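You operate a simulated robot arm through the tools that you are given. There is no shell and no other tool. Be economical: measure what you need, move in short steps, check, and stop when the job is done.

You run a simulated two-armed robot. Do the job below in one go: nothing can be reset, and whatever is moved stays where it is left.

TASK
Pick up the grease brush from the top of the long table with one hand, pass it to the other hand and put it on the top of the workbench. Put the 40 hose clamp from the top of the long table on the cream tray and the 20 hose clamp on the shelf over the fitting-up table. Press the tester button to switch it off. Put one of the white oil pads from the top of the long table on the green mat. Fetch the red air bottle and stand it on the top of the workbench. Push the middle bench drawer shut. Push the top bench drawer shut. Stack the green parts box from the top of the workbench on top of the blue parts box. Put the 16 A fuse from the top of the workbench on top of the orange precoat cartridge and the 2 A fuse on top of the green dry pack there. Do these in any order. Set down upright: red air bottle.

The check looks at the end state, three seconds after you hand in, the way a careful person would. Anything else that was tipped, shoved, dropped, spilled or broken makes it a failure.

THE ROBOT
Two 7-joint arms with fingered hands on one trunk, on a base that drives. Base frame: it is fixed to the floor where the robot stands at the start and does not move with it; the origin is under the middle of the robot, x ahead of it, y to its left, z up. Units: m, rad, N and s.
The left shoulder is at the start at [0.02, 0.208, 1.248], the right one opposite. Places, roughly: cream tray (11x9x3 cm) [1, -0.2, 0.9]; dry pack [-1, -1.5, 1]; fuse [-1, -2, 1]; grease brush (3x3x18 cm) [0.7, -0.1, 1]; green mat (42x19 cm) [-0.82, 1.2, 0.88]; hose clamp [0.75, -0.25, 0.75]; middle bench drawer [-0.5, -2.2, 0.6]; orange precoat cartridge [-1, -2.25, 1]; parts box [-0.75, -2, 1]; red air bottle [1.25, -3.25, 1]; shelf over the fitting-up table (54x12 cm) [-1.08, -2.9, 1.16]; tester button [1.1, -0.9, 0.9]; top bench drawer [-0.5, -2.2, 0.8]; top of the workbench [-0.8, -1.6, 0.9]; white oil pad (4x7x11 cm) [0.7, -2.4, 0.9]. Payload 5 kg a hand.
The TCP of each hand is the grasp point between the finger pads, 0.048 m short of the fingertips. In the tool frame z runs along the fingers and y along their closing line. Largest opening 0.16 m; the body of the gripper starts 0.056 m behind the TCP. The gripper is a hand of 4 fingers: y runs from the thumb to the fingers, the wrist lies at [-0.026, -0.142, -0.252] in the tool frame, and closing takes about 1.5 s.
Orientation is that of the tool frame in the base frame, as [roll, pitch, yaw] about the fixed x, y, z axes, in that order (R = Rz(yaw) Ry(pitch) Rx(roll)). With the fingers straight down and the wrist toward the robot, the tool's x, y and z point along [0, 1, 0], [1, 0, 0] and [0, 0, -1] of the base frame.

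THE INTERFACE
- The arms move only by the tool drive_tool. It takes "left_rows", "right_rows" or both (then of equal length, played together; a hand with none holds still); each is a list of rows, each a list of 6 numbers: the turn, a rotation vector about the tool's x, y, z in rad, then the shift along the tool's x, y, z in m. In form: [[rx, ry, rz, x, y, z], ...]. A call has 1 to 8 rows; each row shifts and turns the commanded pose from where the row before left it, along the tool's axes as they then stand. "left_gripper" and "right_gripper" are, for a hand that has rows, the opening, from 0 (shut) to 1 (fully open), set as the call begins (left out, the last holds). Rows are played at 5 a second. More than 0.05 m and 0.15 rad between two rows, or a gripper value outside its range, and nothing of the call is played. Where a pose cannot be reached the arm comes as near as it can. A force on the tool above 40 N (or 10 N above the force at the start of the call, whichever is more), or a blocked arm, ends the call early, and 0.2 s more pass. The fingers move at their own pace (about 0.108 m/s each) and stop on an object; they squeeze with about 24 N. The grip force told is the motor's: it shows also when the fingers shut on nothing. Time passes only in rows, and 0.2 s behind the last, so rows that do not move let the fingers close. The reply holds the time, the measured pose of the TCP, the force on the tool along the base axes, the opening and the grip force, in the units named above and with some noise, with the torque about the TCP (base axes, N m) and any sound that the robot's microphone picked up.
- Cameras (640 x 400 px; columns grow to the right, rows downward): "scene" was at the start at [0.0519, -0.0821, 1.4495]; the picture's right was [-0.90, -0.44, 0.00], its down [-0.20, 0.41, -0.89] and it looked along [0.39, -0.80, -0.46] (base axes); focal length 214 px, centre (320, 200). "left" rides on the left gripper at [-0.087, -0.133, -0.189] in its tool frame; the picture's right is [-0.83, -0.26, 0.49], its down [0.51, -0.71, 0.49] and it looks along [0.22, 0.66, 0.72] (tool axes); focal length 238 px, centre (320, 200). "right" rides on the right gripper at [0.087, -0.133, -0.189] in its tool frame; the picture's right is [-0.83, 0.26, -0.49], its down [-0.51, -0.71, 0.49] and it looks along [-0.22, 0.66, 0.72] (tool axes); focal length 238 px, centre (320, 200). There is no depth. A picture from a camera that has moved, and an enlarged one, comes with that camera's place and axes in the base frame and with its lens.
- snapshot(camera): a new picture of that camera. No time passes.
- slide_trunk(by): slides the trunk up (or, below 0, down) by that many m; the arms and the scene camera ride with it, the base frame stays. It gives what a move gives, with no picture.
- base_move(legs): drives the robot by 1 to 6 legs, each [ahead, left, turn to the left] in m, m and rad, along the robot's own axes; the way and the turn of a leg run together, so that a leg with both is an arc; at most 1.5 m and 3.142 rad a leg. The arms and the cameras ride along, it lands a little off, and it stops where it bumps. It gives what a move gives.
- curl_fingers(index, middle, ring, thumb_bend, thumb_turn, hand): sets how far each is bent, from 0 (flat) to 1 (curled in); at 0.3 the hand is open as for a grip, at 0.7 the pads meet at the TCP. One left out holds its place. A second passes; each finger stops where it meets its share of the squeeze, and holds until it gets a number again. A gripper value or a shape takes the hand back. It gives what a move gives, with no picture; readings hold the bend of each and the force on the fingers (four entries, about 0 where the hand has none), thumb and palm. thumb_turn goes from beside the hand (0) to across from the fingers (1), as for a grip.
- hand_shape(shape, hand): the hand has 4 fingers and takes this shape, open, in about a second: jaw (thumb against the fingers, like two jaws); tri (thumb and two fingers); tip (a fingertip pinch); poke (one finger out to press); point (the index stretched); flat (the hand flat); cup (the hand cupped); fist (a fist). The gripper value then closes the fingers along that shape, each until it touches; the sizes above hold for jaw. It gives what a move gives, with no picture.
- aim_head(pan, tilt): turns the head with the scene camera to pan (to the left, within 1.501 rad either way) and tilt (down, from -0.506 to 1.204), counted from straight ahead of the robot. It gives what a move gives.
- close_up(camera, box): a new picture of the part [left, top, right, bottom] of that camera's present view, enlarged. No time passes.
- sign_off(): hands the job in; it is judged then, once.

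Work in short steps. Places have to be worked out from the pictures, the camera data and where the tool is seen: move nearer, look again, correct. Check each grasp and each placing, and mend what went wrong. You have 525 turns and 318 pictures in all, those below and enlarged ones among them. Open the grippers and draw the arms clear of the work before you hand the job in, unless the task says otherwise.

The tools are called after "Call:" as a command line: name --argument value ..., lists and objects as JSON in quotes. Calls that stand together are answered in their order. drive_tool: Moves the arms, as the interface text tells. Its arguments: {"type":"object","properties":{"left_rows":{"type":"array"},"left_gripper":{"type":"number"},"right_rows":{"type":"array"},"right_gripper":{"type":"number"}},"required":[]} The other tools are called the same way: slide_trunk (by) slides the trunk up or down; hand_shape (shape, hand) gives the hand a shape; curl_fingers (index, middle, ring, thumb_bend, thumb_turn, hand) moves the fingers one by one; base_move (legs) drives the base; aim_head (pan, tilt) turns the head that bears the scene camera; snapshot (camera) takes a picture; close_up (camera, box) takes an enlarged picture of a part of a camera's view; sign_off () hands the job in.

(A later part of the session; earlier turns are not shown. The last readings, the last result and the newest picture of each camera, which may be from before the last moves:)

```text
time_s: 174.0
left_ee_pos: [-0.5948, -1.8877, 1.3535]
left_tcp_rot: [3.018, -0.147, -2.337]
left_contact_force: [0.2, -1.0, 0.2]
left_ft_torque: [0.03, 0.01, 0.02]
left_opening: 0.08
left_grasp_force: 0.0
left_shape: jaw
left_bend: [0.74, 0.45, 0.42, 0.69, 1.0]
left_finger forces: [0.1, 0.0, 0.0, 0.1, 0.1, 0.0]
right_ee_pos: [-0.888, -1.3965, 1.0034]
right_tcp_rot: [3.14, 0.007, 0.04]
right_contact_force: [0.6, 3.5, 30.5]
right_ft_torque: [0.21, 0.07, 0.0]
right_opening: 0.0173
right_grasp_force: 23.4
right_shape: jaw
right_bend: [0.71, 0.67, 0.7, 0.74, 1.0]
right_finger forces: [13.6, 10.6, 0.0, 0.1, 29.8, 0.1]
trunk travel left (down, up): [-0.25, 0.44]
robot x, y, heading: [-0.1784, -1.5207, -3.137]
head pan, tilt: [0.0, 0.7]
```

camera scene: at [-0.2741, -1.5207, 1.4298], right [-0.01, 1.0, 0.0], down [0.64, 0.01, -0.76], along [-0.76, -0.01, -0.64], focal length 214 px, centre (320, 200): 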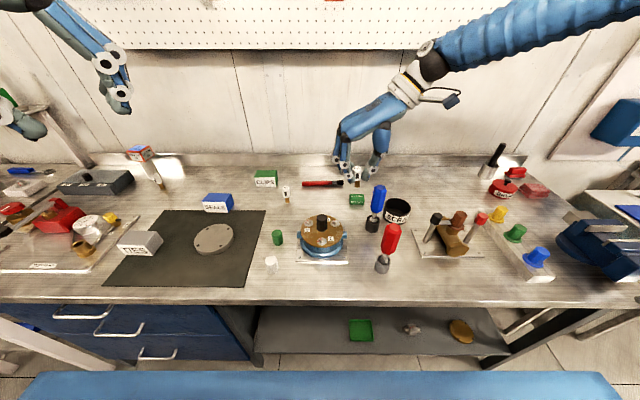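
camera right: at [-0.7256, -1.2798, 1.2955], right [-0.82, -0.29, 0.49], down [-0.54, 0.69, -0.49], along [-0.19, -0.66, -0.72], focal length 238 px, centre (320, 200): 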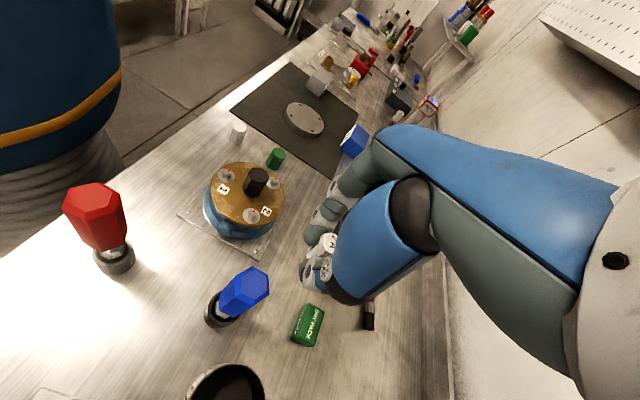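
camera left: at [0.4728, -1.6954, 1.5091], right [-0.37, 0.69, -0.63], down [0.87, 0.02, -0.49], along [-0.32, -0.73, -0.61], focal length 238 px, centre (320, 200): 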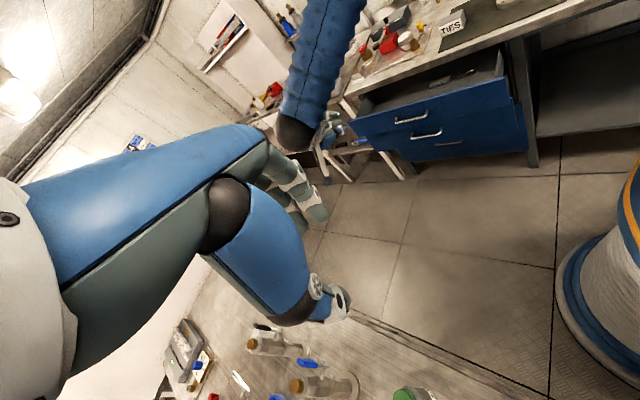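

Seated (30 N). Relieve 3 mm, then open the fingers evenly.

Call:
drive_tool --right_rows '[[0, 0, 0, 0, 0, -0.0015], [0, 0, 0, 0, 0, -0.0015]]'

Call:
curl_fingers --hand "right" --index 0.45 --middle 0.45 --ring 0.45 --thumb_bend 0.45 --thumb_turn 1

Call:
close_up --camera "scene" --box '[330, 150, 400, 220]'

```text
time_s: 174.6
left_ee_pos: [-0.5944, -1.8896, 1.3521]
left_tcp_rot: [3.019, -0.146, -2.334]
left_contact_force: [1.5, -0.6, -0.2]
left_ft_torque: [0.01, 0.0, 0.0]
left_opening: 0.08
left_grasp_force: 0.0
left_shape: jaw
left_bend: [0.74, 0.45, 0.42, 0.69, 1.0]
left_finger forces: [0.0, 0.0, 0.0, 0.0, 0.0, 0.0]
right_ee_pos: [-0.8883, -1.395, 1.0036]
right_tcp_rot: [3.141, 0.003, 0.042]
right_contact_force: [-1.9, -0.1, 22.3]
right_ft_torque: [-0.01, 0.11, 0.02]
right_opening: 0.0169
right_grasp_force: 23.9
right_shape: jaw
right_bend: [0.71, 0.67, 0.7, 0.74, 1.0]
right_finger forces: [13.7, 11.8, 0.0, 0.0, 26.5, 0.1]
trunk travel left (down, up): [-0.25, 0.44]
robot x, y, heading: [-0.18, -1.5194, -3.133]
head pan, tilt: [0.0, 0.7]
```

```text
time_s: 175.6
left_ee_pos: [-0.5968, -1.8894, 1.3523]
left_tcp_rot: [3.022, -0.145, -2.337]
left_contact_force: [-0.4, -0.5, -1.2]
left_ft_torque: [-0.01, 0.03, -0.03]
left_opening: 0.08
left_grasp_force: 0.2
left_shape: jaw
left_bend: [0.74, 0.45, 0.42, 0.69, 1.0]
left_finger forces: [0.0, 0.0, 0.1, 0.1, 0.1, 0.0]
right_ee_pos: [-0.8882, -1.394, 1.0017]
right_tcp_rot: [3.141, 0.004, 0.041]
right_contact_force: [-0.5, 0.0, 0.2]
right_ft_torque: [0.0, -0.04, -0.03]
right_opening: 0.1106
right_grasp_force: 0.0
right_shape: fingers
right_bend: [0.45, 0.45, 0.45, 0.45, 0.99]
right_finger forces: [0.0, 0.1, 0.0, 0.0, 0.0, 0.1]
trunk travel left (down, up): [-0.25, 0.44]
robot x, y, heading: [-0.1796, -1.5209, -3.135]
head pan, tilt: [0.0, 0.7]
```

```text
5.71 times, centred on (365, 185) of scene
camera zoom: at [-0.274, -1.5216, 1.4298], right [-0.01, 1.0, 0.0], down [0.64, 0.01, -0.76], along [-0.76, -0.01, -0.64], focal length 1226 px, centre (63, 286)
```

zoom: 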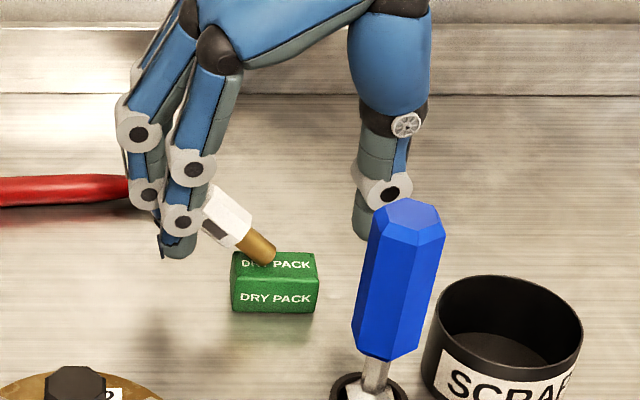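

The fuse tipped toward the fingers (still leaning on them, pin on the pack). Close again to bring it back upright.

Call:
drive_tool --right_rows '[[0, 0, 0, 0, 0, 0], [0, 0, 0, 0, 0, 0], [0, 0, 0, 0, 0, 0], [0, 0, 0, 0, 0, 0], [0, 0, 0, 0, 0, 0], [0, 0, 0, 0, 0, 0], [0, 0, 0, 0, 0, 0]]' --right_gripper 0

Call:
close_up --camera "scene" --box '[330, 150, 400, 220]'

```text
time_s: 177.2
left_ee_pos: [-0.5968, -1.8881, 1.352]
left_tcp_rot: [3.022, -0.145, -2.338]
left_contact_force: [0.5, 0.0, 0.9]
left_ft_torque: [-0.03, 0.0, 0.01]
left_opening: 0.0802
left_grasp_force: 0.0
left_shape: jaw
left_bend: [0.74, 0.45, 0.42, 0.69, 1.0]
left_finger forces: [0.1, 0.0, 0.1, 0.0, 0.1, 0.1]
right_ee_pos: [-0.8878, -1.3931, 1.0018]
right_tcp_rot: [3.141, 0.004, 0.039]
right_contact_force: [0.2, -1.2, 0.8]
right_ft_torque: [0.0, 0.0, 0.0]
right_opening: 0.0076
right_grasp_force: 23.8
right_shape: jaw
right_bend: [0.74, 0.7, 0.59, 0.7, 1.0]
right_finger forces: [0.0, 0.0, 0.1, 0.0, 0.1, 0.0]
trunk travel left (down, up): [-0.25, 0.44]
robot x, y, heading: [-0.1783, -1.5217, -3.131]
head pan, tilt: [0.0, 0.7]
```

```text
5.71 times, centred on (365, 185) of scene
camera zoom: at [-0.2742, -1.5216, 1.4298], right [-0.01, 1.0, 0.0], down [0.64, 0.01, -0.76], along [-0.76, -0.01, -0.64], focal length 1226 px, centre (63, 286)
```

zoom: 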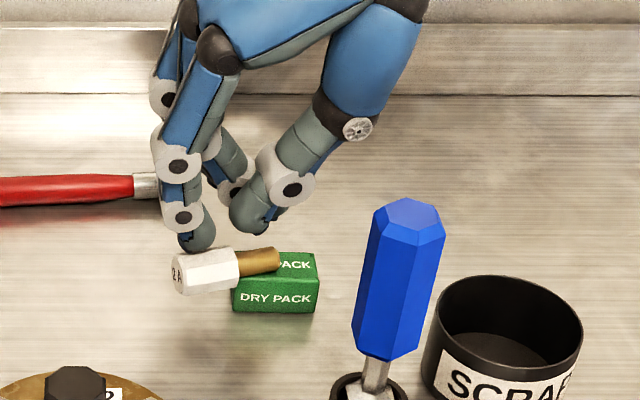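

The fuse now lies across the pack with its head overhanging. Look from the hand camera before acting.

Call:
close_up --camera "right" --box '[220, 160, 420, 340]'

Call:
close_up --camera "scene" --box '[345, 180, 385, 210]'

```text
2.22 times, centred on (320, 250) of right
camera zoom: at [-0.8068, -1.2593, 1.1915], right [-0.82, -0.29, 0.49], down [-0.54, 0.69, -0.49], along [-0.19, -0.66, -0.72], focal length 530 px, centre (320, 89)
```

zoom: 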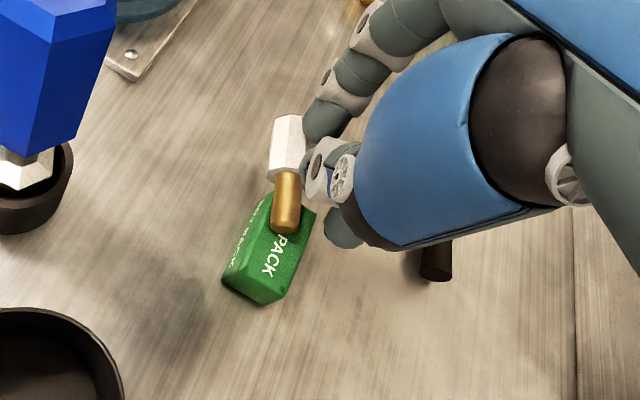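

```text
13.33 times, centred on (365, 195) of scene
camera zoom: at [-0.2742, -1.5216, 1.4298], right [-0.01, 1.0, 0.0], down [0.64, 0.01, -0.76], along [-0.76, -0.01, -0.64], focal length 2860 px, centre (-280, 267)
```

zoom: 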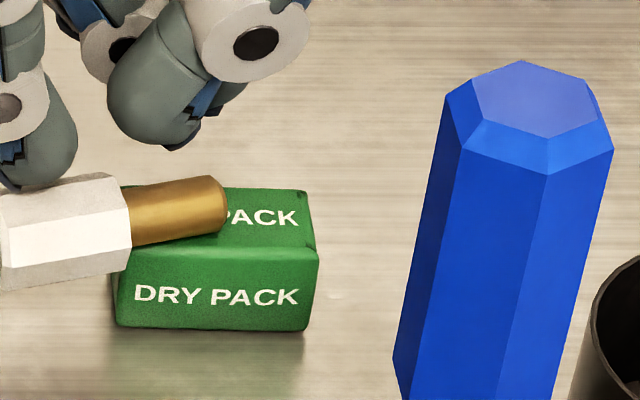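

The fuse lies stably: head on the bench, pin on the pack. I'll regrasp it lying (closing along x) and lay its octagonal head on the pack. Raise, rotate the hand back 90°.

Call:
drive_tool --right_rows '[[0, 0, 0, 0, 0, -0.04], [0, 0, 0, 0, 0, -0.05], [0, 0, 0, 0, 0, -0.05], [0, 0, 0.15, 0, 0, 0], [0, 0, 0.15, 0, 0, 0], [0, 0, 0.15, 0, 0, 0], [0, 0, 0.15, 0, 0, 0], [0, 0, 0.15, 0, 0, 0]]'

Call:
drive_tool --right_rows '[[0, 0, 0.15, 0, 0, 0], [0, 0, 0.15, 0, 0, 0], [0, 0, 0.15, 0, 0, 0], [0, 0, 0.15, 0, 0, 0], [0, 0, 0.15, 0, 0, 0], [0, 0, 0.11, 0, 0, 0]]'

Call:
curl_fingers --hand "right" --index 0.5 --middle 0.5 --ring 0.5 --thumb_bend 0.5 --thumb_turn 1

Call:
snapshot --camera "right"

Call:
close_up --camera "scene" --box '[300, 100, 440, 230]'

```text
time_s: 179.0
left_ee_pos: [-0.5947, -1.8897, 1.3514]
left_tcp_rot: [3.019, -0.146, -2.333]
left_contact_force: [0.7, -0.7, -0.4]
left_ft_torque: [0.06, 0.08, 0.0]
left_opening: 0.0799
left_grasp_force: 0.1
left_shape: jaw
left_bend: [0.74, 0.45, 0.42, 0.69, 1.0]
left_finger forces: [0.1, 0.0, 0.0, 0.1, 0.0, 0.1]
right_ee_pos: [-0.8871, -1.3963, 1.1433]
right_tcp_rot: [3.138, 0.003, -0.712]
right_contact_force: [0.2, -0.5, 0.7]
right_ft_torque: [0.04, 0.02, 0.0]
right_opening: 0.0076
right_grasp_force: 24.1
right_shape: jaw
right_bend: [0.74, 0.7, 0.59, 0.7, 1.0]
right_finger forces: [0.1, 0.0, 0.0, 0.0, 0.1, 0.1]
trunk travel left (down, up): [-0.25, 0.44]
robot x, y, heading: [-0.178, -1.5209, -3.132]
head pan, tilt: [0.0, 0.7]
```

```text
time_s: 180.4
left_ee_pos: [-0.5966, -1.8892, 1.3524]
left_tcp_rot: [3.021, -0.147, -2.336]
left_contact_force: [0.2, -1.9, 0.2]
left_ft_torque: [0.05, 0.07, -0.01]
left_opening: 0.0799
left_grasp_force: 0.1
left_shape: jaw
left_bend: [0.74, 0.45, 0.42, 0.69, 1.0]
left_finger forces: [0.0, 0.0, 0.0, 0.1, 0.1, 0.1]
right_ee_pos: [-0.8863, -1.3957, 1.1432]
right_tcp_rot: [3.136, -0.001, -1.571]
right_contact_force: [-0.1, 0.0, 0.7]
right_ft_torque: [0.08, 0.01, -0.01]
right_opening: 0.0076
right_grasp_force: 24.0
right_shape: jaw
right_bend: [0.74, 0.7, 0.59, 0.7, 1.0]
right_finger forces: [0.1, 0.1, 0.0, 0.0, 0.0, 0.0]
trunk travel left (down, up): [-0.25, 0.44]
robot x, y, heading: [-0.1805, -1.5209, -3.135]
head pan, tilt: [0.0, 0.7]
```

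```text
time_s: 181.4
left_ee_pos: [-0.5954, -1.8889, 1.3531]
left_tcp_rot: [3.021, -0.146, -2.338]
left_contact_force: [0.2, 0.3, 0.0]
left_ft_torque: [-0.02, -0.03, -0.04]
left_opening: 0.08
left_grasp_force: 0.0
left_shape: jaw
left_bend: [0.74, 0.45, 0.42, 0.69, 1.0]
left_finger forces: [0.0, 0.0, 0.0, 0.0, 0.1, 0.0]
right_ee_pos: [-0.8863, -1.3953, 1.1442]
right_tcp_rot: [3.137, 0.002, -1.569]
right_contact_force: [-1.1, 0.2, -0.3]
right_ft_torque: [-0.02, 0.01, 0.01]
right_opening: 0.0906
right_grasp_force: 0.0
right_shape: fingers
right_bend: [0.5, 0.5, 0.5, 0.5, 1.0]
right_finger forces: [0.0, 0.1, 0.0, 0.0, 0.0, 0.0]
trunk travel left (down, up): [-0.25, 0.44]
robot x, y, heading: [-0.1832, -1.5209, -3.13]
head pan, tilt: [0.0, 0.7]
```

```text
201 pictures are left
camera right: at [-0.7535, -1.4821, 1.3324], right [-0.26, 0.83, 0.49], down [0.71, 0.51, -0.49], along [-0.66, 0.22, -0.72], focal length 238 px, centre (320, 200)
```

right: 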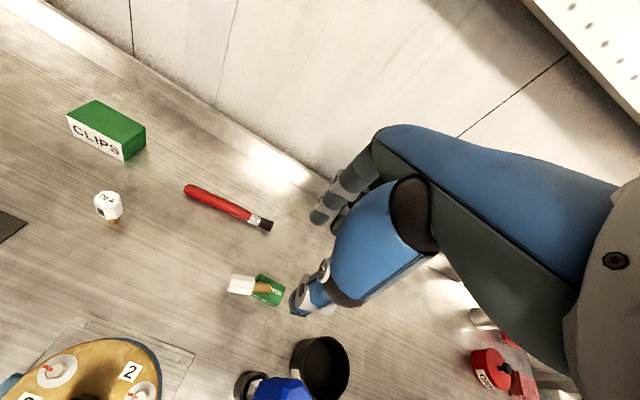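

```text
3.08 times, centred on (370, 165) of scene
camera zoom: at [-0.2741, -1.5216, 1.4298], right [-0.01, 1.0, 0.0], down [0.64, 0.01, -0.76], along [-0.76, -0.01, -0.64], focal length 660 px, centre (166, 308)
```

zoom: 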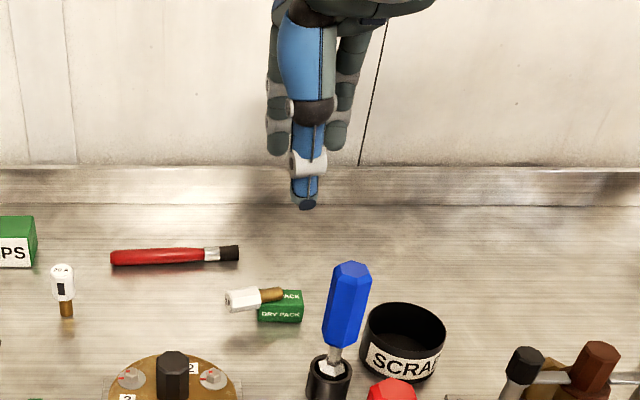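

Fuse head centre ≈(−0.888,−1.432). Position above and descend.

Call:
drive_tool --right_rows '[[0, 0, 0, 0.037, 0.001, 0], [0, 0, 0, 0, 0, 0.05], [0, 0, 0, 0, 0, 0.05], [0, 0, 0, 0, 0, 0.045]]'

Call:
close_up --camera "right" --box '[200, 180, 420, 360]'

Call:
close_up --camera "scene" --box '[310, 130, 410, 220]'

```text
time_s: 182.4
left_ee_pos: [-0.5974, -1.8874, 1.351]
left_tcp_rot: [3.022, -0.148, -2.336]
left_contact_force: [-0.9, 1.3, 0.0]
left_ft_torque: [-0.04, -0.13, -0.02]
left_opening: 0.0799
left_grasp_force: 0.0
left_shape: jaw
left_bend: [0.74, 0.45, 0.42, 0.69, 1.0]
left_finger forces: [0.0, 0.1, 0.0, 0.0, 0.0, 0.0]
right_ee_pos: [-0.892, -1.4286, 1.0005]
right_tcp_rot: [3.136, 0.0, -1.57]
right_contact_force: [-2.2, 1.3, 0.2]
right_ft_torque: [-0.07, -0.2, 0.03]
right_opening: 0.0909
right_grasp_force: 0.0
right_shape: fingers
right_bend: [0.5, 0.5, 0.5, 0.5, 1.0]
right_finger forces: [0.0, 0.0, 0.0, 0.1, 0.0, 0.0]
trunk travel left (down, up): [-0.25, 0.44]
robot x, y, heading: [-0.178, -1.5211, -3.131]
head pan, tilt: [0.0, 0.7]
```

```text
2.22 times, centred on (310, 270) of right
camera zoom: at [-0.7588, -1.516, 1.1887], right [-0.26, 0.83, 0.49], down [0.71, 0.51, -0.49], along [-0.66, 0.22, -0.72], focal length 530 px, centre (342, 44)
```

zoom: 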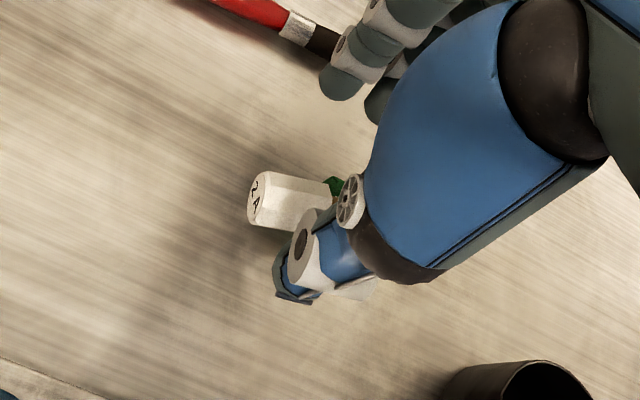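

```text
4.44 times, centred on (360, 175) of scene
camera zoom: at [-0.2757, -1.5212, 1.4297], right [-0.01, 1.0, 0.0], down [0.65, 0.01, -0.76], along [-0.76, -0.01, -0.65], focal length 953 px, centre (142, 311)
```

zoom: 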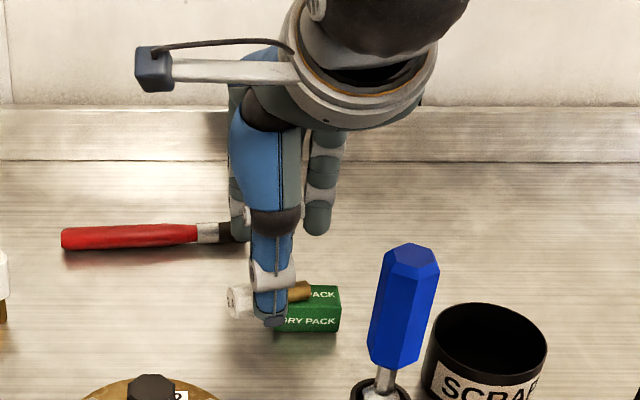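

Shift 9 mm left to centre on the head, lower to the bench level and close.

Call:
drive_tool --right_rows '[[0, 0, 0, 0.009, 0, 0.01], [0, 0, 0, 0, 0, 0.02], [0, 0, 0, 0, 0, 0.013]]'

Call:
drive_tool --right_rows '[[0, 0, 0, 0, 0, 0], [0, 0, 0, 0, 0, 0], [0, 0, 0, 0, 0, 0], [0, 0, 0, 0, 0, 0], [0, 0, 0, 0, 0, 0], [0, 0, 0, 0, 0, 0]]' --right_gripper 0

Call:
close_up --camera "right" --box '[200, 180, 420, 360]'

```text
time_s: 183.2
left_ee_pos: [-0.5949, -1.8887, 1.3513]
left_tcp_rot: [3.021, -0.146, -2.338]
left_contact_force: [0.1, -0.6, 0.2]
left_ft_torque: [0.05, -0.03, -0.01]
left_opening: 0.0801
left_grasp_force: 0.0
left_shape: jaw
left_bend: [0.74, 0.45, 0.42, 0.69, 1.0]
left_finger forces: [0.0, 0.0, 0.0, 0.0, 0.0, 0.0]
right_ee_pos: [-0.891, -1.4418, 0.9568]
right_tcp_rot: [3.138, 0.002, -1.57]
right_contact_force: [0.3, -0.6, 1.5]
right_ft_torque: [0.06, 0.06, -0.07]
right_opening: 0.0908
right_grasp_force: 0.8
right_shape: fingers
right_bend: [0.5, 0.5, 0.5, 0.5, 1.0]
right_finger forces: [0.0, 1.4, 0.1, 0.0, 0.1, 0.0]
trunk travel left (down, up): [-0.25, 0.44]
robot x, y, heading: [-0.1836, -1.5189, -3.134]
head pan, tilt: [0.0, 0.7]
```

```text
time_s: 184.6
left_ee_pos: [-0.5955, -1.8879, 1.3523]
left_tcp_rot: [3.022, -0.145, -2.337]
left_contact_force: [-0.8, -0.7, 0.3]
left_ft_torque: [-0.04, 0.04, 0.0]
left_opening: 0.0798
left_grasp_force: 0.0
left_shape: jaw
left_bend: [0.74, 0.45, 0.42, 0.69, 1.0]
left_finger forces: [0.1, 0.0, 0.0, 0.0, 0.0, 0.1]
right_ee_pos: [-0.891, -1.4406, 0.9567]
right_tcp_rot: [3.137, 0.0, -1.57]
right_contact_force: [-0.7, -0.3, 0.3]
right_ft_torque: [-0.02, -0.02, 0.02]
right_opening: 0.0166
right_grasp_force: 23.9
right_shape: jaw
right_bend: [0.72, 0.58, 0.62, 0.74, 1.0]
right_finger forces: [14.1, 0.0, 2.2, 0.0, 15.7, 0.1]
trunk travel left (down, up): [-0.25, 0.44]
robot x, y, heading: [-0.1789, -1.5193, -3.132]
head pan, tilt: [0.0, 0.7]
```

```text
2.22 times, centred on (310, 270) of right
camera zoom: at [-0.7572, -1.5282, 1.1448], right [-0.26, 0.83, 0.49], down [0.71, 0.51, -0.49], along [-0.66, 0.22, -0.72], focal length 530 px, centre (342, 44)
```

zoom: 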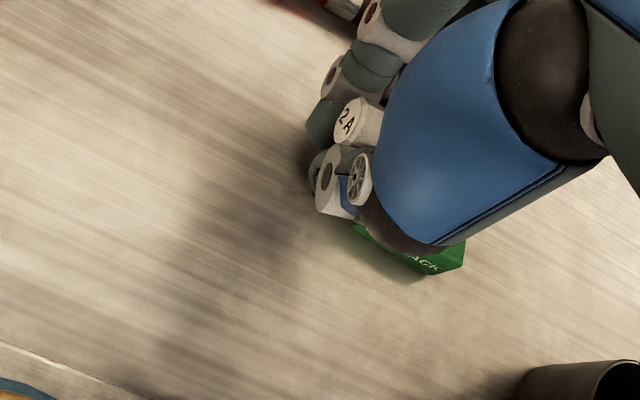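

The fuse is gripped (orientation changed somewhat). Lift and inspect fuse and pack.

Call:
drive_tool --right_rows '[[0, 0, 0, 0, 0, -0.03], [0, 0, 0, 0, 0, -0.04], [0, 0, 0, 0, 0, -0.05]]'

Call:
close_up --camera "scene" --box '[310, 110, 410, 220]'

Call:
close_up --camera "right" --box '[200, 180, 420, 360]'

```text
time_s: 185.4
left_ee_pos: [-0.5948, -1.8879, 1.352]
left_tcp_rot: [3.02, -0.148, -2.337]
left_contact_force: [1.2, 0.0, 0.6]
left_ft_torque: [-0.03, 0.12, 0.05]
left_opening: 0.08
left_grasp_force: 0.1
left_shape: jaw
left_bend: [0.74, 0.45, 0.42, 0.69, 1.0]
left_finger forces: [0.0, 0.0, 0.1, 0.0, 0.1, 0.0]
right_ee_pos: [-0.8855, -1.4399, 1.0771]
right_tcp_rot: [3.14, 0.001, -1.568]
right_contact_force: [2.0, -0.5, -1.3]
right_ft_torque: [-0.07, 0.21, -0.04]
right_opening: 0.0167
right_grasp_force: 24.0
right_shape: jaw
right_bend: [0.72, 0.58, 0.63, 0.74, 1.0]
right_finger forces: [14.5, 0.0, 2.3, 0.1, 15.9, 0.1]
trunk travel left (down, up): [-0.25, 0.44]
robot x, y, heading: [-0.1801, -1.5186, -3.14]
head pan, tilt: [0.0, 0.7]
```

```text
3.64 times, centred on (360, 165) of scene
camera zoom: at [-0.2724, -1.5214, 1.43], right [-0.01, 1.0, 0.0], down [0.64, 0.01, -0.77], along [-0.77, -0.01, -0.64], focal length 780 px, centre (174, 327)
```

zoom: 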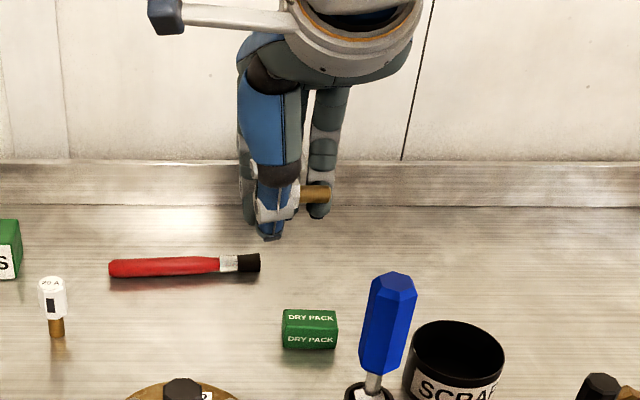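

```text
2.22 times, centred on (310, 270) of right
camera zoom: at [-0.752, -1.5279, 1.2661], right [-0.26, 0.83, 0.49], down [0.71, 0.51, -0.49], along [-0.66, 0.22, -0.72], focal length 530 px, centre (342, 44)
```

zoom: 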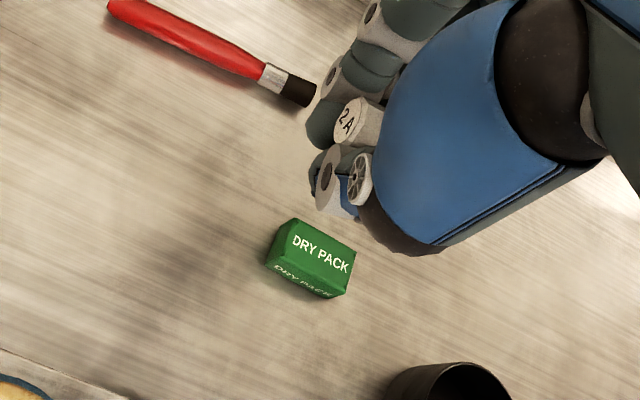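

The pack has not moved. The fuse is held horizontally along y, deep in the fingers. I'll bring it over the pack and let it slip down between the flanking fingers. Move over and lower.

Call:
drive_tool --right_rows '[[0, 0, 0, -0.046, 0.006, 0], [0, 0, 0, 0, 0, 0.045], [0, 0, 0, 0, 0, 0.04]]'

Call:
close_up --camera "scene" --box '[320, 130, 400, 220]'

Call:
close_up --camera "right" --box '[240, 180, 400, 320]'

```text
time_s: 186.2
left_ee_pos: [-0.5978, -1.8864, 1.351]
left_tcp_rot: [3.023, -0.147, -2.336]
left_contact_force: [0.5, 1.0, 0.3]
left_ft_torque: [-0.15, -0.03, 0.03]
left_opening: 0.0802
left_grasp_force: 0.0
left_shape: jaw
left_bend: [0.74, 0.45, 0.42, 0.69, 1.0]
left_finger forces: [0.0, 0.0, 0.1, 0.0, 0.0, 0.0]
right_ee_pos: [-0.8935, -1.3916, 0.9911]
right_tcp_rot: [3.136, -0.002, -1.571]
right_contact_force: [-0.6, 2.2, 0.4]
right_ft_torque: [-0.2, -0.16, 0.05]
right_opening: 0.0165
right_grasp_force: 24.2
right_shape: jaw
right_bend: [0.72, 0.58, 0.63, 0.74, 1.0]
right_finger forces: [14.6, 0.0, 2.3, 0.0, 15.9, 0.1]
trunk travel left (down, up): [-0.25, 0.44]
robot x, y, heading: [-0.1761, -1.5201, -3.132]
head pan, tilt: [0.0, 0.7]
```

```text
4.44 times, centred on (360, 175) of scene
camera zoom: at [-0.2747, -1.5199, 1.4298], right [-0.01, 1.0, 0.0], down [0.64, 0.0, -0.76], along [-0.76, -0.01, -0.64], focal length 953 px, centre (142, 311)
```

zoom: 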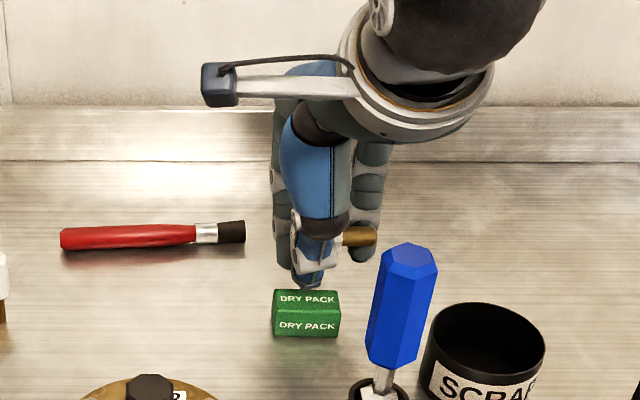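

```text
2.86 times, centred on (320, 250) of right
camera zoom: at [-0.7597, -1.4795, 1.1793], right [-0.26, 0.83, 0.49], down [0.71, 0.51, -0.5], along [-0.66, 0.22, -0.72], focal length 681 px, centre (320, 57)
```

zoom: 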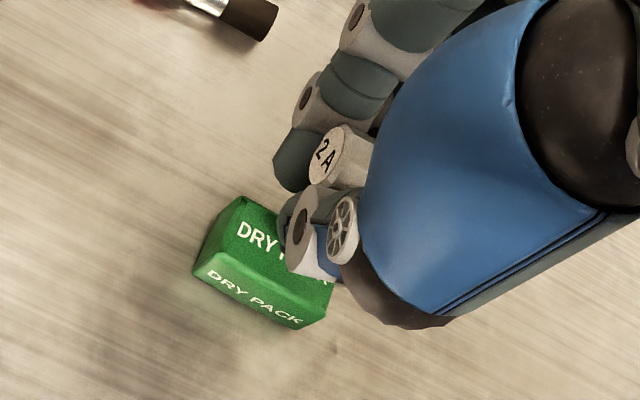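

Head is above the pack; tips ≈0.948. Lower 1.4 cm to just above the pack top.

Call:
drive_tool --right_rows '[[0, 0, 0, 0, -0.003, 0.007], [0, 0, 0, 0, 0, 0.006]]'

Call:
curl_fingers --hand "right" --index 0.64 --middle 0.58 --ring 0.6 --thumb_bend 0.66 --thumb_turn 1

Call:
close_up --camera "right" --box '[240, 180, 400, 320]'

Call:
close_up --camera "scene" --box '[320, 130, 400, 220]'

```text
time_s: 186.8
left_ee_pos: [-0.5949, -1.8887, 1.3521]
left_tcp_rot: [3.022, -0.146, -2.338]
left_contact_force: [-0.2, -0.6, -0.2]
left_ft_torque: [0.0, 0.06, 0.0]
left_opening: 0.0803
left_grasp_force: 0.1
left_shape: jaw
left_bend: [0.74, 0.45, 0.42, 0.69, 1.0]
left_finger forces: [0.1, 0.1, 0.1, 0.0, 0.1, 0.1]
right_ee_pos: [-0.8912, -1.3945, 0.9787]
right_tcp_rot: [3.137, -0.001, -1.57]
right_contact_force: [-0.7, 0.5, 1.6]
right_ft_torque: [0.05, 0.03, -0.02]
right_opening: 0.0166
right_grasp_force: 24.0
right_shape: jaw
right_bend: [0.72, 0.58, 0.63, 0.74, 1.0]
right_finger forces: [14.9, 0.1, 2.4, 0.0, 19.1, 0.1]
trunk travel left (down, up): [-0.25, 0.44]
robot x, y, heading: [-0.1778, -1.5208, -3.137]
head pan, tilt: [0.0, 0.7]
```

```text
time_s: 187.8
left_ee_pos: [-0.5937, -1.8898, 1.3536]
left_tcp_rot: [3.021, -0.146, -2.338]
left_contact_force: [-0.8, -0.2, 1.3]
left_ft_torque: [0.04, 0.0, 0.0]
left_opening: 0.08
left_grasp_force: 0.0
left_shape: jaw
left_bend: [0.74, 0.45, 0.42, 0.69, 1.0]
left_finger forces: [0.0, 0.0, 0.0, 0.0, 0.0, 0.1]
right_ee_pos: [-0.8915, -1.3951, 0.9796]
right_tcp_rot: [3.135, 0.0, -1.569]
right_contact_force: [-3.2, 0.2, 26.7]
right_ft_torque: [-0.13, -0.34, -0.01]
right_opening: 0.0234
right_grasp_force: 13.9
right_shape: fingers
right_bend: [0.64, 0.57, 0.6, 0.7, 1.0]
right_finger forces: [0.0, 0.6, 0.0, 0.0, 27.1, 0.1]
trunk travel left (down, up): [-0.25, 0.44]
robot x, y, heading: [-0.1797, -1.5171, -3.133]
head pan, tilt: [0.0, 0.7]
```

```text
2.86 times, centred on (320, 250) of right
camera zoom: at [-0.7563, -1.4821, 1.1687], right [-0.26, 0.83, 0.49], down [0.7, 0.51, -0.5], along [-0.66, 0.22, -0.72], focal length 681 px, centre (320, 57)
```

zoom: 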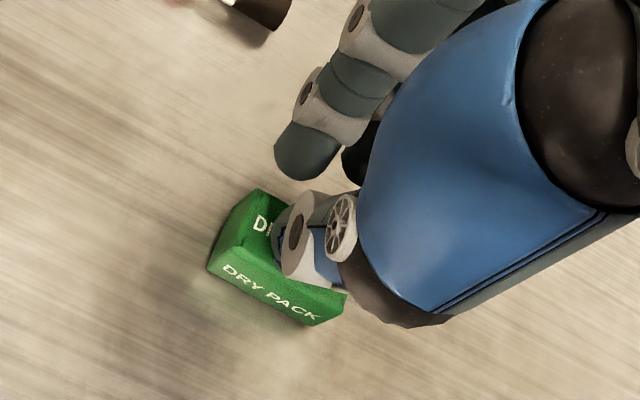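

```text
4.44 times, centred on (360, 175) of scene
camera zoom: at [-0.2725, -1.522, 1.4301], right [-0.01, 1.0, 0.0], down [0.64, 0.01, -0.77], along [-0.77, -0.01, -0.64], focal length 953 px, centre (142, 311)
```

zoom: 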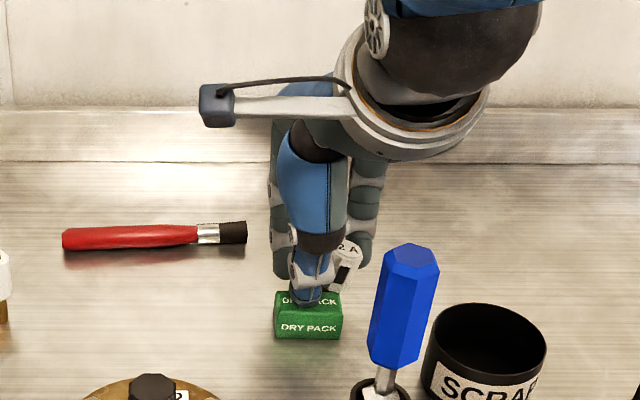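

The thumb pressed on the pack and the fuse pivoted to near upright between the fingers. Relieve upward slightly and look.

Call:
drive_tool --right_rows '[[0, 0, 0, 0, 0, -0.006]]'

Call:
close_up --camera "scene" --box '[335, 165, 385, 215]'

```text
time_s: 188.2
left_ee_pos: [-0.5954, -1.8888, 1.3513]
left_tcp_rot: [3.022, -0.144, -2.338]
left_contact_force: [0.2, -0.7, 0.0]
left_ft_torque: [0.04, 0.04, 0.0]
left_opening: 0.08
left_grasp_force: 0.0
left_shape: jaw
left_bend: [0.74, 0.45, 0.42, 0.69, 1.0]
left_finger forces: [0.0, 0.0, 0.0, 0.0, 0.0, 0.0]
right_ee_pos: [-0.8875, -1.3946, 0.9821]
right_tcp_rot: [3.14, 0.0, -1.567]
right_contact_force: [-0.2, -1.8, 8.7]
right_ft_torque: [-0.04, -0.15, -0.03]
right_opening: 0.0282
right_grasp_force: 3.7
right_shape: fingers
right_bend: [0.64, 0.57, 0.6, 0.68, 1.0]
right_finger forces: [0.0, 0.0, 0.0, 0.0, 7.9, 0.1]
trunk travel left (down, up): [-0.25, 0.44]
robot x, y, heading: [-0.1821, -1.5215, -3.134]
head pan, tilt: [0.0, 0.7]
```

```text
8.00 times, centred on (360, 190) of scene
camera zoom: at [-0.2734, -1.5218, 1.4297], right [-0.01, 1.0, 0.0], down [0.64, 0.01, -0.77], along [-0.77, -0.01, -0.64], focal length 1716 px, centre (0, 280)
```

zoom: 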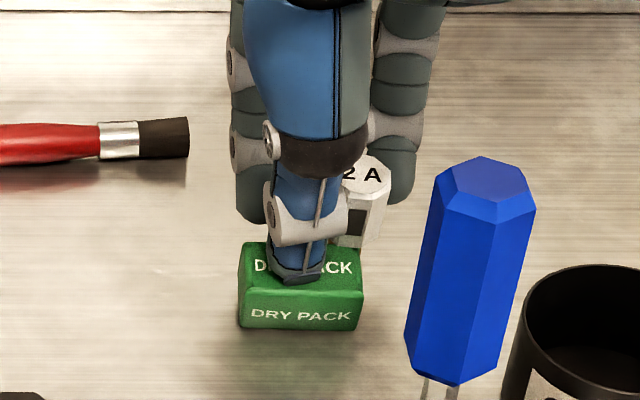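

The fuse seems to be standing near the pack's back right. Raise the hand straight up gently and look.

Call:
drive_tool --right_rows '[[0, 0, 0, 0, 0, -0.01], [0, 0, 0, 0, 0, -0.02], [0, 0, 0, 0, 0, -0.03], [0, 0, 0, 0, 0, -0.05], [0, 0, 0, 0, 0, -0.05]]'

Call:
close_up --camera "scene" --box '[335, 165, 385, 215]'

Call:
snapshot --camera "right"

```text
time_s: 189.4
left_ee_pos: [-0.5959, -1.8902, 1.3518]
left_tcp_rot: [3.022, -0.145, -2.338]
left_contact_force: [0.3, -0.7, 0.0]
left_ft_torque: [0.0, 0.07, 0.03]
left_opening: 0.08
left_grasp_force: 0.0
left_shape: jaw
left_bend: [0.74, 0.45, 0.42, 0.69, 1.0]
left_finger forces: [0.1, 0.1, 0.0, 0.1, 0.0, 0.0]
right_ee_pos: [-0.887, -1.3946, 1.145]
right_tcp_rot: [3.139, 0.0, -1.569]
right_contact_force: [1.0, -0.2, -1.0]
right_ft_torque: [0.01, 0.1, -0.06]
right_opening: 0.0311
right_grasp_force: 0.1
right_shape: fingers
right_bend: [0.64, 0.57, 0.6, 0.66, 1.0]
right_finger forces: [0.0, 0.0, 0.0, 0.0, 0.0, 0.0]
trunk travel left (down, up): [-0.25, 0.44]
robot x, y, heading: [-0.1748, -1.5197, -3.136]
head pan, tilt: [0.0, 0.7]
```

```text
8.00 times, centred on (360, 190) of scene
camera zoom: at [-0.2733, -1.5217, 1.4299], right [-0.01, 1.0, 0.0], down [0.64, 0.01, -0.77], along [-0.77, -0.01, -0.64], focal length 1716 px, centre (0, 280)
```

zoom: 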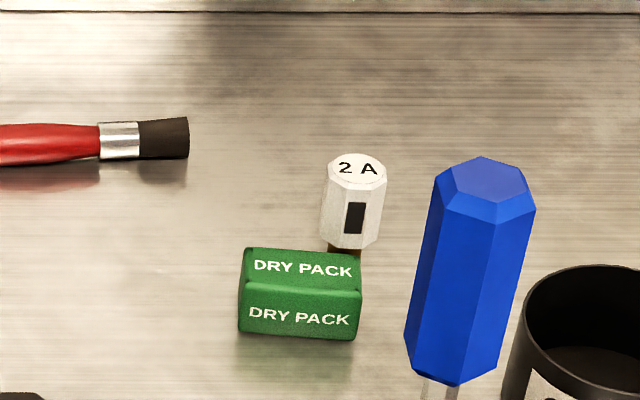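

```text
188 pictures are left
camera right: at [-0.7543, -1.4827, 1.3331], right [-0.26, 0.83, 0.49], down [0.71, 0.51, -0.49], along [-0.66, 0.22, -0.72], focal length 238 px, centre (320, 200)
```

right: 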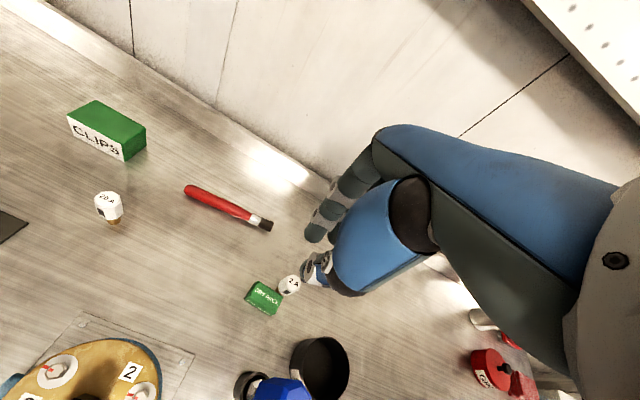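

Lucky: the fuse stands upright right behind the pack (≈(−0.910,−1.367)). Open the fingers and come down over it for a clean vertical grasp, thumb above the pack top.

Call:
curl_fingers --hand "right" --index 0.48 --middle 0.48 --ring 0.48 --thumb_bend 0.48 --thumb_turn 1

Call:
drive_tool --right_rows '[[0, 0, 0, -0.028, 0.022, 0], [0, 0, 0, 0, 0, 0.04], [0, 0, 0, 0, 0, 0.04], [0, 0, 0, 0, 0, 0.02]]'

Call:
close_up --camera "right" --box '[220, 180, 420, 360]'

Call:
close_up --camera "scene" --box '[320, 130, 400, 220]'

```text
time_s: 190.4
left_ee_pos: [-0.5958, -1.8895, 1.3527]
left_tcp_rot: [3.022, -0.145, -2.336]
left_contact_force: [-0.9, 0.5, 0.4]
left_ft_torque: [0.0, 0.01, 0.01]
left_opening: 0.08
left_grasp_force: 0.0
left_shape: jaw
left_bend: [0.74, 0.45, 0.42, 0.69, 1.0]
left_finger forces: [0.0, 0.1, 0.0, 0.0, 0.0, 0.0]
right_ee_pos: [-0.8884, -1.3952, 1.1437]
right_tcp_rot: [3.138, -0.001, -1.569]
right_contact_force: [-0.1, 0.3, 0.0]
right_ft_torque: [-0.02, -0.01, 0.0]
right_opening: 0.0984
right_grasp_force: 0.0
right_shape: fingers
right_bend: [0.48, 0.48, 0.48, 0.48, 1.0]
right_finger forces: [0.0, 0.1, 0.0, 0.0, 0.0, 0.0]
trunk travel left (down, up): [-0.25, 0.44]
robot x, y, heading: [-0.1798, -1.523, -3.136]
head pan, tilt: [0.0, 0.7]
```

```text
time_s: 191.4
left_ee_pos: [-0.5967, -1.8889, 1.3513]
left_tcp_rot: [3.022, -0.146, -2.336]
left_contact_force: [-0.6, 0.7, -0.1]
left_ft_torque: [0.02, 0.02, -0.04]
left_opening: 0.08
left_grasp_force: 0.0
left_shape: jaw
left_bend: [0.74, 0.45, 0.42, 0.69, 1.0]
left_finger forces: [0.0, 0.1, 0.0, 0.0, 0.0, 0.0]
right_ee_pos: [-0.9138, -1.37, 1.0424]
right_tcp_rot: [3.138, -0.001, -1.57]
right_contact_force: [-1.3, -0.7, -0.6]
right_ft_torque: [0.03, -0.05, 0.0]
right_opening: 0.0989
right_grasp_force: 0.0
right_shape: fingers
right_bend: [0.48, 0.48, 0.48, 0.48, 1.0]
right_finger forces: [0.0, 0.0, 0.1, 0.0, 0.0, 0.0]
trunk travel left (down, up): [-0.25, 0.44]
robot x, y, heading: [-0.1788, -1.5245, -3.136]
head pan, tilt: [0.0, 0.7]
```

```text
2.22 times, centred on (320, 270) of right
camera zoom: at [-0.7798, -1.4566, 1.2315], right [-0.26, 0.83, 0.49], down [0.71, 0.51, -0.49], along [-0.66, 0.22, -0.72], focal length 530 px, centre (320, 44)
```

zoom: 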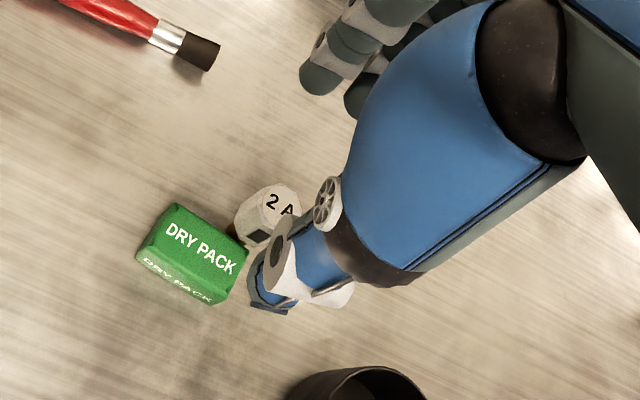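

```text
4.44 times, centred on (360, 175) of scene
camera zoom: at [-0.2741, -1.522, 1.4298], right [-0.01, 1.0, 0.0], down [0.64, 0.01, -0.76], along [-0.76, -0.01, -0.64], focal length 953 px, centre (142, 311)
```

zoom: 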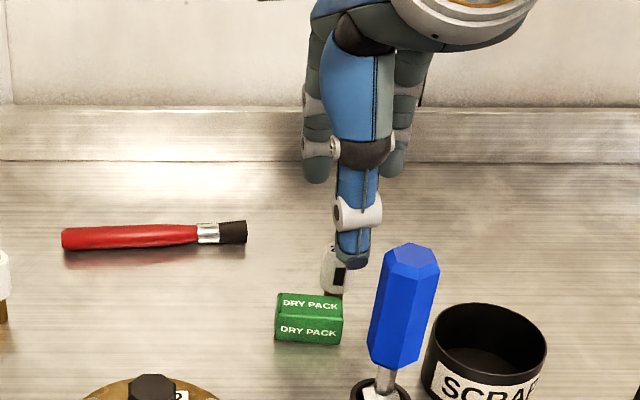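

Aligned within millimetres. Shift 6 mm back, descend and close.

Call:
drive_tool --right_rows '[[0, 0, 0, 0, -0.006, 0.03], [0, 0, 0, 0, 0, 0.02], [0, 0, 0, 0, 0, 0.012]]'

Call:
close_up --camera "scene" --box '[335, 145, 395, 215]'

Call:
drive_tool --right_rows '[[0, 0, 0, 0, 0, 0], [0, 0, 0, 0, 0, 0], [0, 0, 0, 0, 0, 0], [0, 0, 0, 0, 0, 0], [0, 0, 0, 0, 0, 0], [0, 0, 0, 0, 0, 0]]' --right_gripper 0

Call:
close_up --camera "scene" --box '[335, 145, 395, 215]'

```text
time_s: 192.2
left_ee_pos: [-0.5959, -1.8891, 1.3513]
left_tcp_rot: [3.022, -0.145, -2.337]
left_contact_force: [0.5, 0.0, 0.1]
left_ft_torque: [0.0, -0.04, -0.03]
left_opening: 0.0801
left_grasp_force: 0.1
left_shape: jaw
left_bend: [0.74, 0.45, 0.42, 0.69, 1.0]
left_finger forces: [0.1, 0.0, 0.0, 0.1, 0.1, 0.0]
right_ee_pos: [-0.9069, -1.3684, 0.9826]
right_tcp_rot: [3.138, 0.0, -1.567]
right_contact_force: [0.1, 0.1, -0.6]
right_ft_torque: [-0.04, -0.03, 0.0]
right_opening: 0.0988
right_grasp_force: 0.0
right_shape: fingers
right_bend: [0.48, 0.48, 0.48, 0.48, 1.0]
right_finger forces: [0.0, 0.1, 0.0, 0.0, 0.0, 0.0]
trunk travel left (down, up): [-0.25, 0.44]
robot x, y, heading: [-0.1767, -1.52, -3.137]
head pan, tilt: [0.0, 0.7]
```

```text
5.71 times, centred on (365, 180) of scene
camera zoom: at [-0.2746, -1.5214, 1.4298], right [-0.01, 1.0, 0.0], down [0.64, 0.01, -0.76], along [-0.76, -0.01, -0.64], focal length 1226 px, centre (63, 314)
```

zoom: 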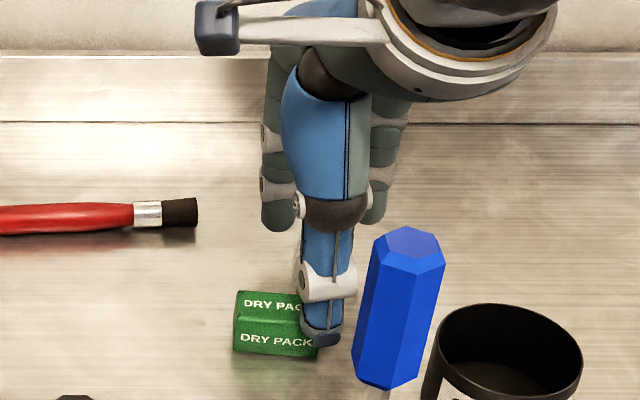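

```text
time_s: 193.6
left_ee_pos: [-0.5969, -1.8894, 1.3531]
left_tcp_rot: [3.021, -0.145, -2.338]
left_contact_force: [-0.2, 1.2, 0.0]
left_ft_torque: [0.01, 0.01, 0.0]
left_opening: 0.0801
left_grasp_force: 0.1
left_shape: jaw
left_bend: [0.74, 0.45, 0.42, 0.69, 1.0]
left_finger forces: [0.1, 0.0, 0.0, 0.1, 0.0, 0.0]
right_ee_pos: [-0.9066, -1.3697, 0.9818]
right_tcp_rot: [3.137, 0.0, -1.569]
right_contact_force: [0.2, 0.4, -1.1]
right_ft_torque: [0.0, -0.03, 0.02]
right_opening: 0.0155
right_grasp_force: 24.5
right_shape: jaw
right_bend: [0.7, 0.7, 0.7, 0.75, 1.0]
right_finger forces: [12.3, 5.3, 0.0, 0.0, 19.3, 0.0]
trunk travel left (down, up): [-0.25, 0.44]
robot x, y, heading: [-0.1797, -1.5196, -3.133]
head pan, tilt: [0.0, 0.7]
```

```text
5.71 times, centred on (365, 180) of scene
camera zoom: at [-0.2742, -1.5217, 1.4298], right [-0.01, 1.0, 0.0], down [0.64, 0.01, -0.76], along [-0.76, -0.01, -0.64], focal length 1226 px, centre (63, 314)
```

zoom: 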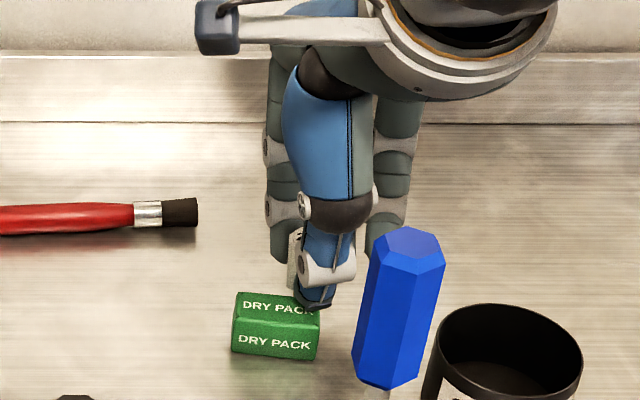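

Gripped. Lift 5 cm and check the fuse's attitude.

Call:
drive_tool --right_rows '[[0, 0, 0, 0, 0, -0.025], [0, 0, 0, 0, 0, -0.025], [0, 0, 0, 0, 0, 0]]'

Call:
close_up --camera "scene" --box '[335, 135, 395, 215]'

Call:
close_up --camera "right" --box '[220, 180, 420, 360]'

Call:
close_up --camera "left" --box '[280, 100, 480, 240]'

```text
time_s: 194.4
left_ee_pos: [-0.5963, -1.8897, 1.3515]
left_tcp_rot: [3.02, -0.146, -2.335]
left_contact_force: [0.4, 0.6, -0.3]
left_ft_torque: [-0.01, -0.02, 0.03]
left_opening: 0.0798
left_grasp_force: 0.1
left_shape: jaw
left_bend: [0.74, 0.45, 0.42, 0.69, 1.0]
left_finger forces: [0.0, 0.1, 0.0, 0.0, 0.0, 0.1]
right_ee_pos: [-0.9088, -1.3693, 1.0323]
right_tcp_rot: [3.139, 0.0, -1.568]
right_contact_force: [0.2, 0.8, -0.1]
right_ft_torque: [-0.02, -0.02, 0.02]
right_opening: 0.0152
right_grasp_force: 23.8
right_shape: jaw
right_bend: [0.7, 0.7, 0.7, 0.75, 1.0]
right_finger forces: [12.4, 5.5, 0.0, 0.1, 19.5, 0.0]
trunk travel left (down, up): [-0.25, 0.44]
robot x, y, heading: [-0.1775, -1.5205, -3.134]
head pan, tilt: [0.0, 0.7]
```

```text
5.00 times, centred on (365, 175) of scene
camera zoom: at [-0.2745, -1.5215, 1.4298], right [-0.01, 1.0, 0.0], down [0.64, 0.01, -0.76], along [-0.76, -0.01, -0.64], focal length 1072 px, centre (95, 325)
```

zoom: 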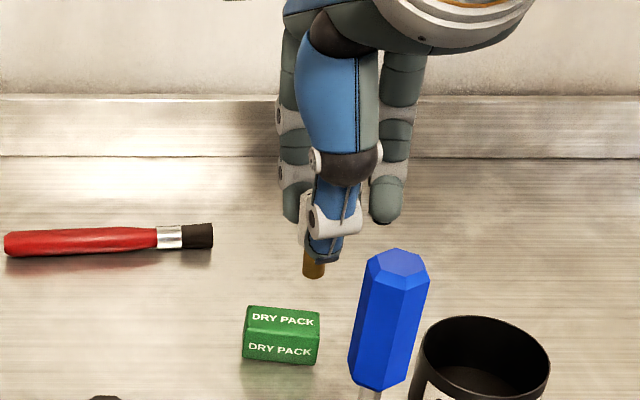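

```text
2.22 times, centred on (320, 270) of right
camera zoom: at [-0.7755, -1.4566, 1.2211], right [-0.26, 0.83, 0.49], down [0.71, 0.51, -0.49], along [-0.66, 0.22, -0.72], focal length 530 px, centre (320, 44)
```

zoom: 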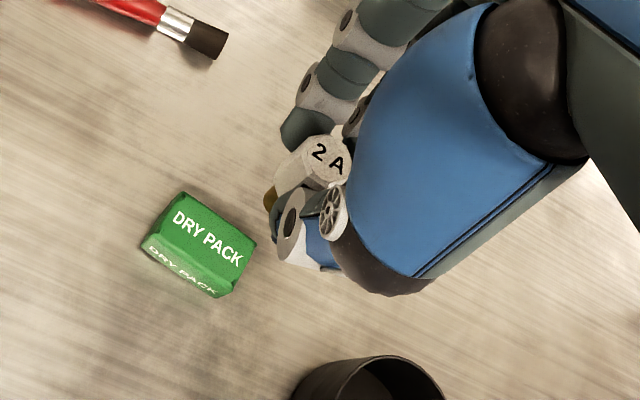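

```text
2.86 times, centred on (380, 170) of left
camera zoom: at [-0.4091, -1.9154, 1.5084], right [0.66, 0.4, -0.63], down [0.06, -0.87, -0.49], along [-0.75, 0.29, -0.6], focal length 681 px, centre (149, 286)
```

zoom: 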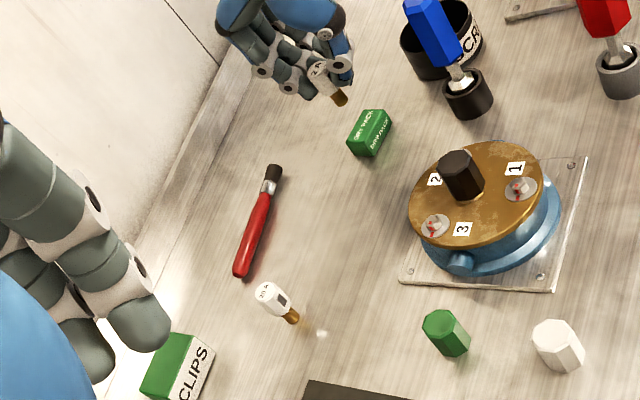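

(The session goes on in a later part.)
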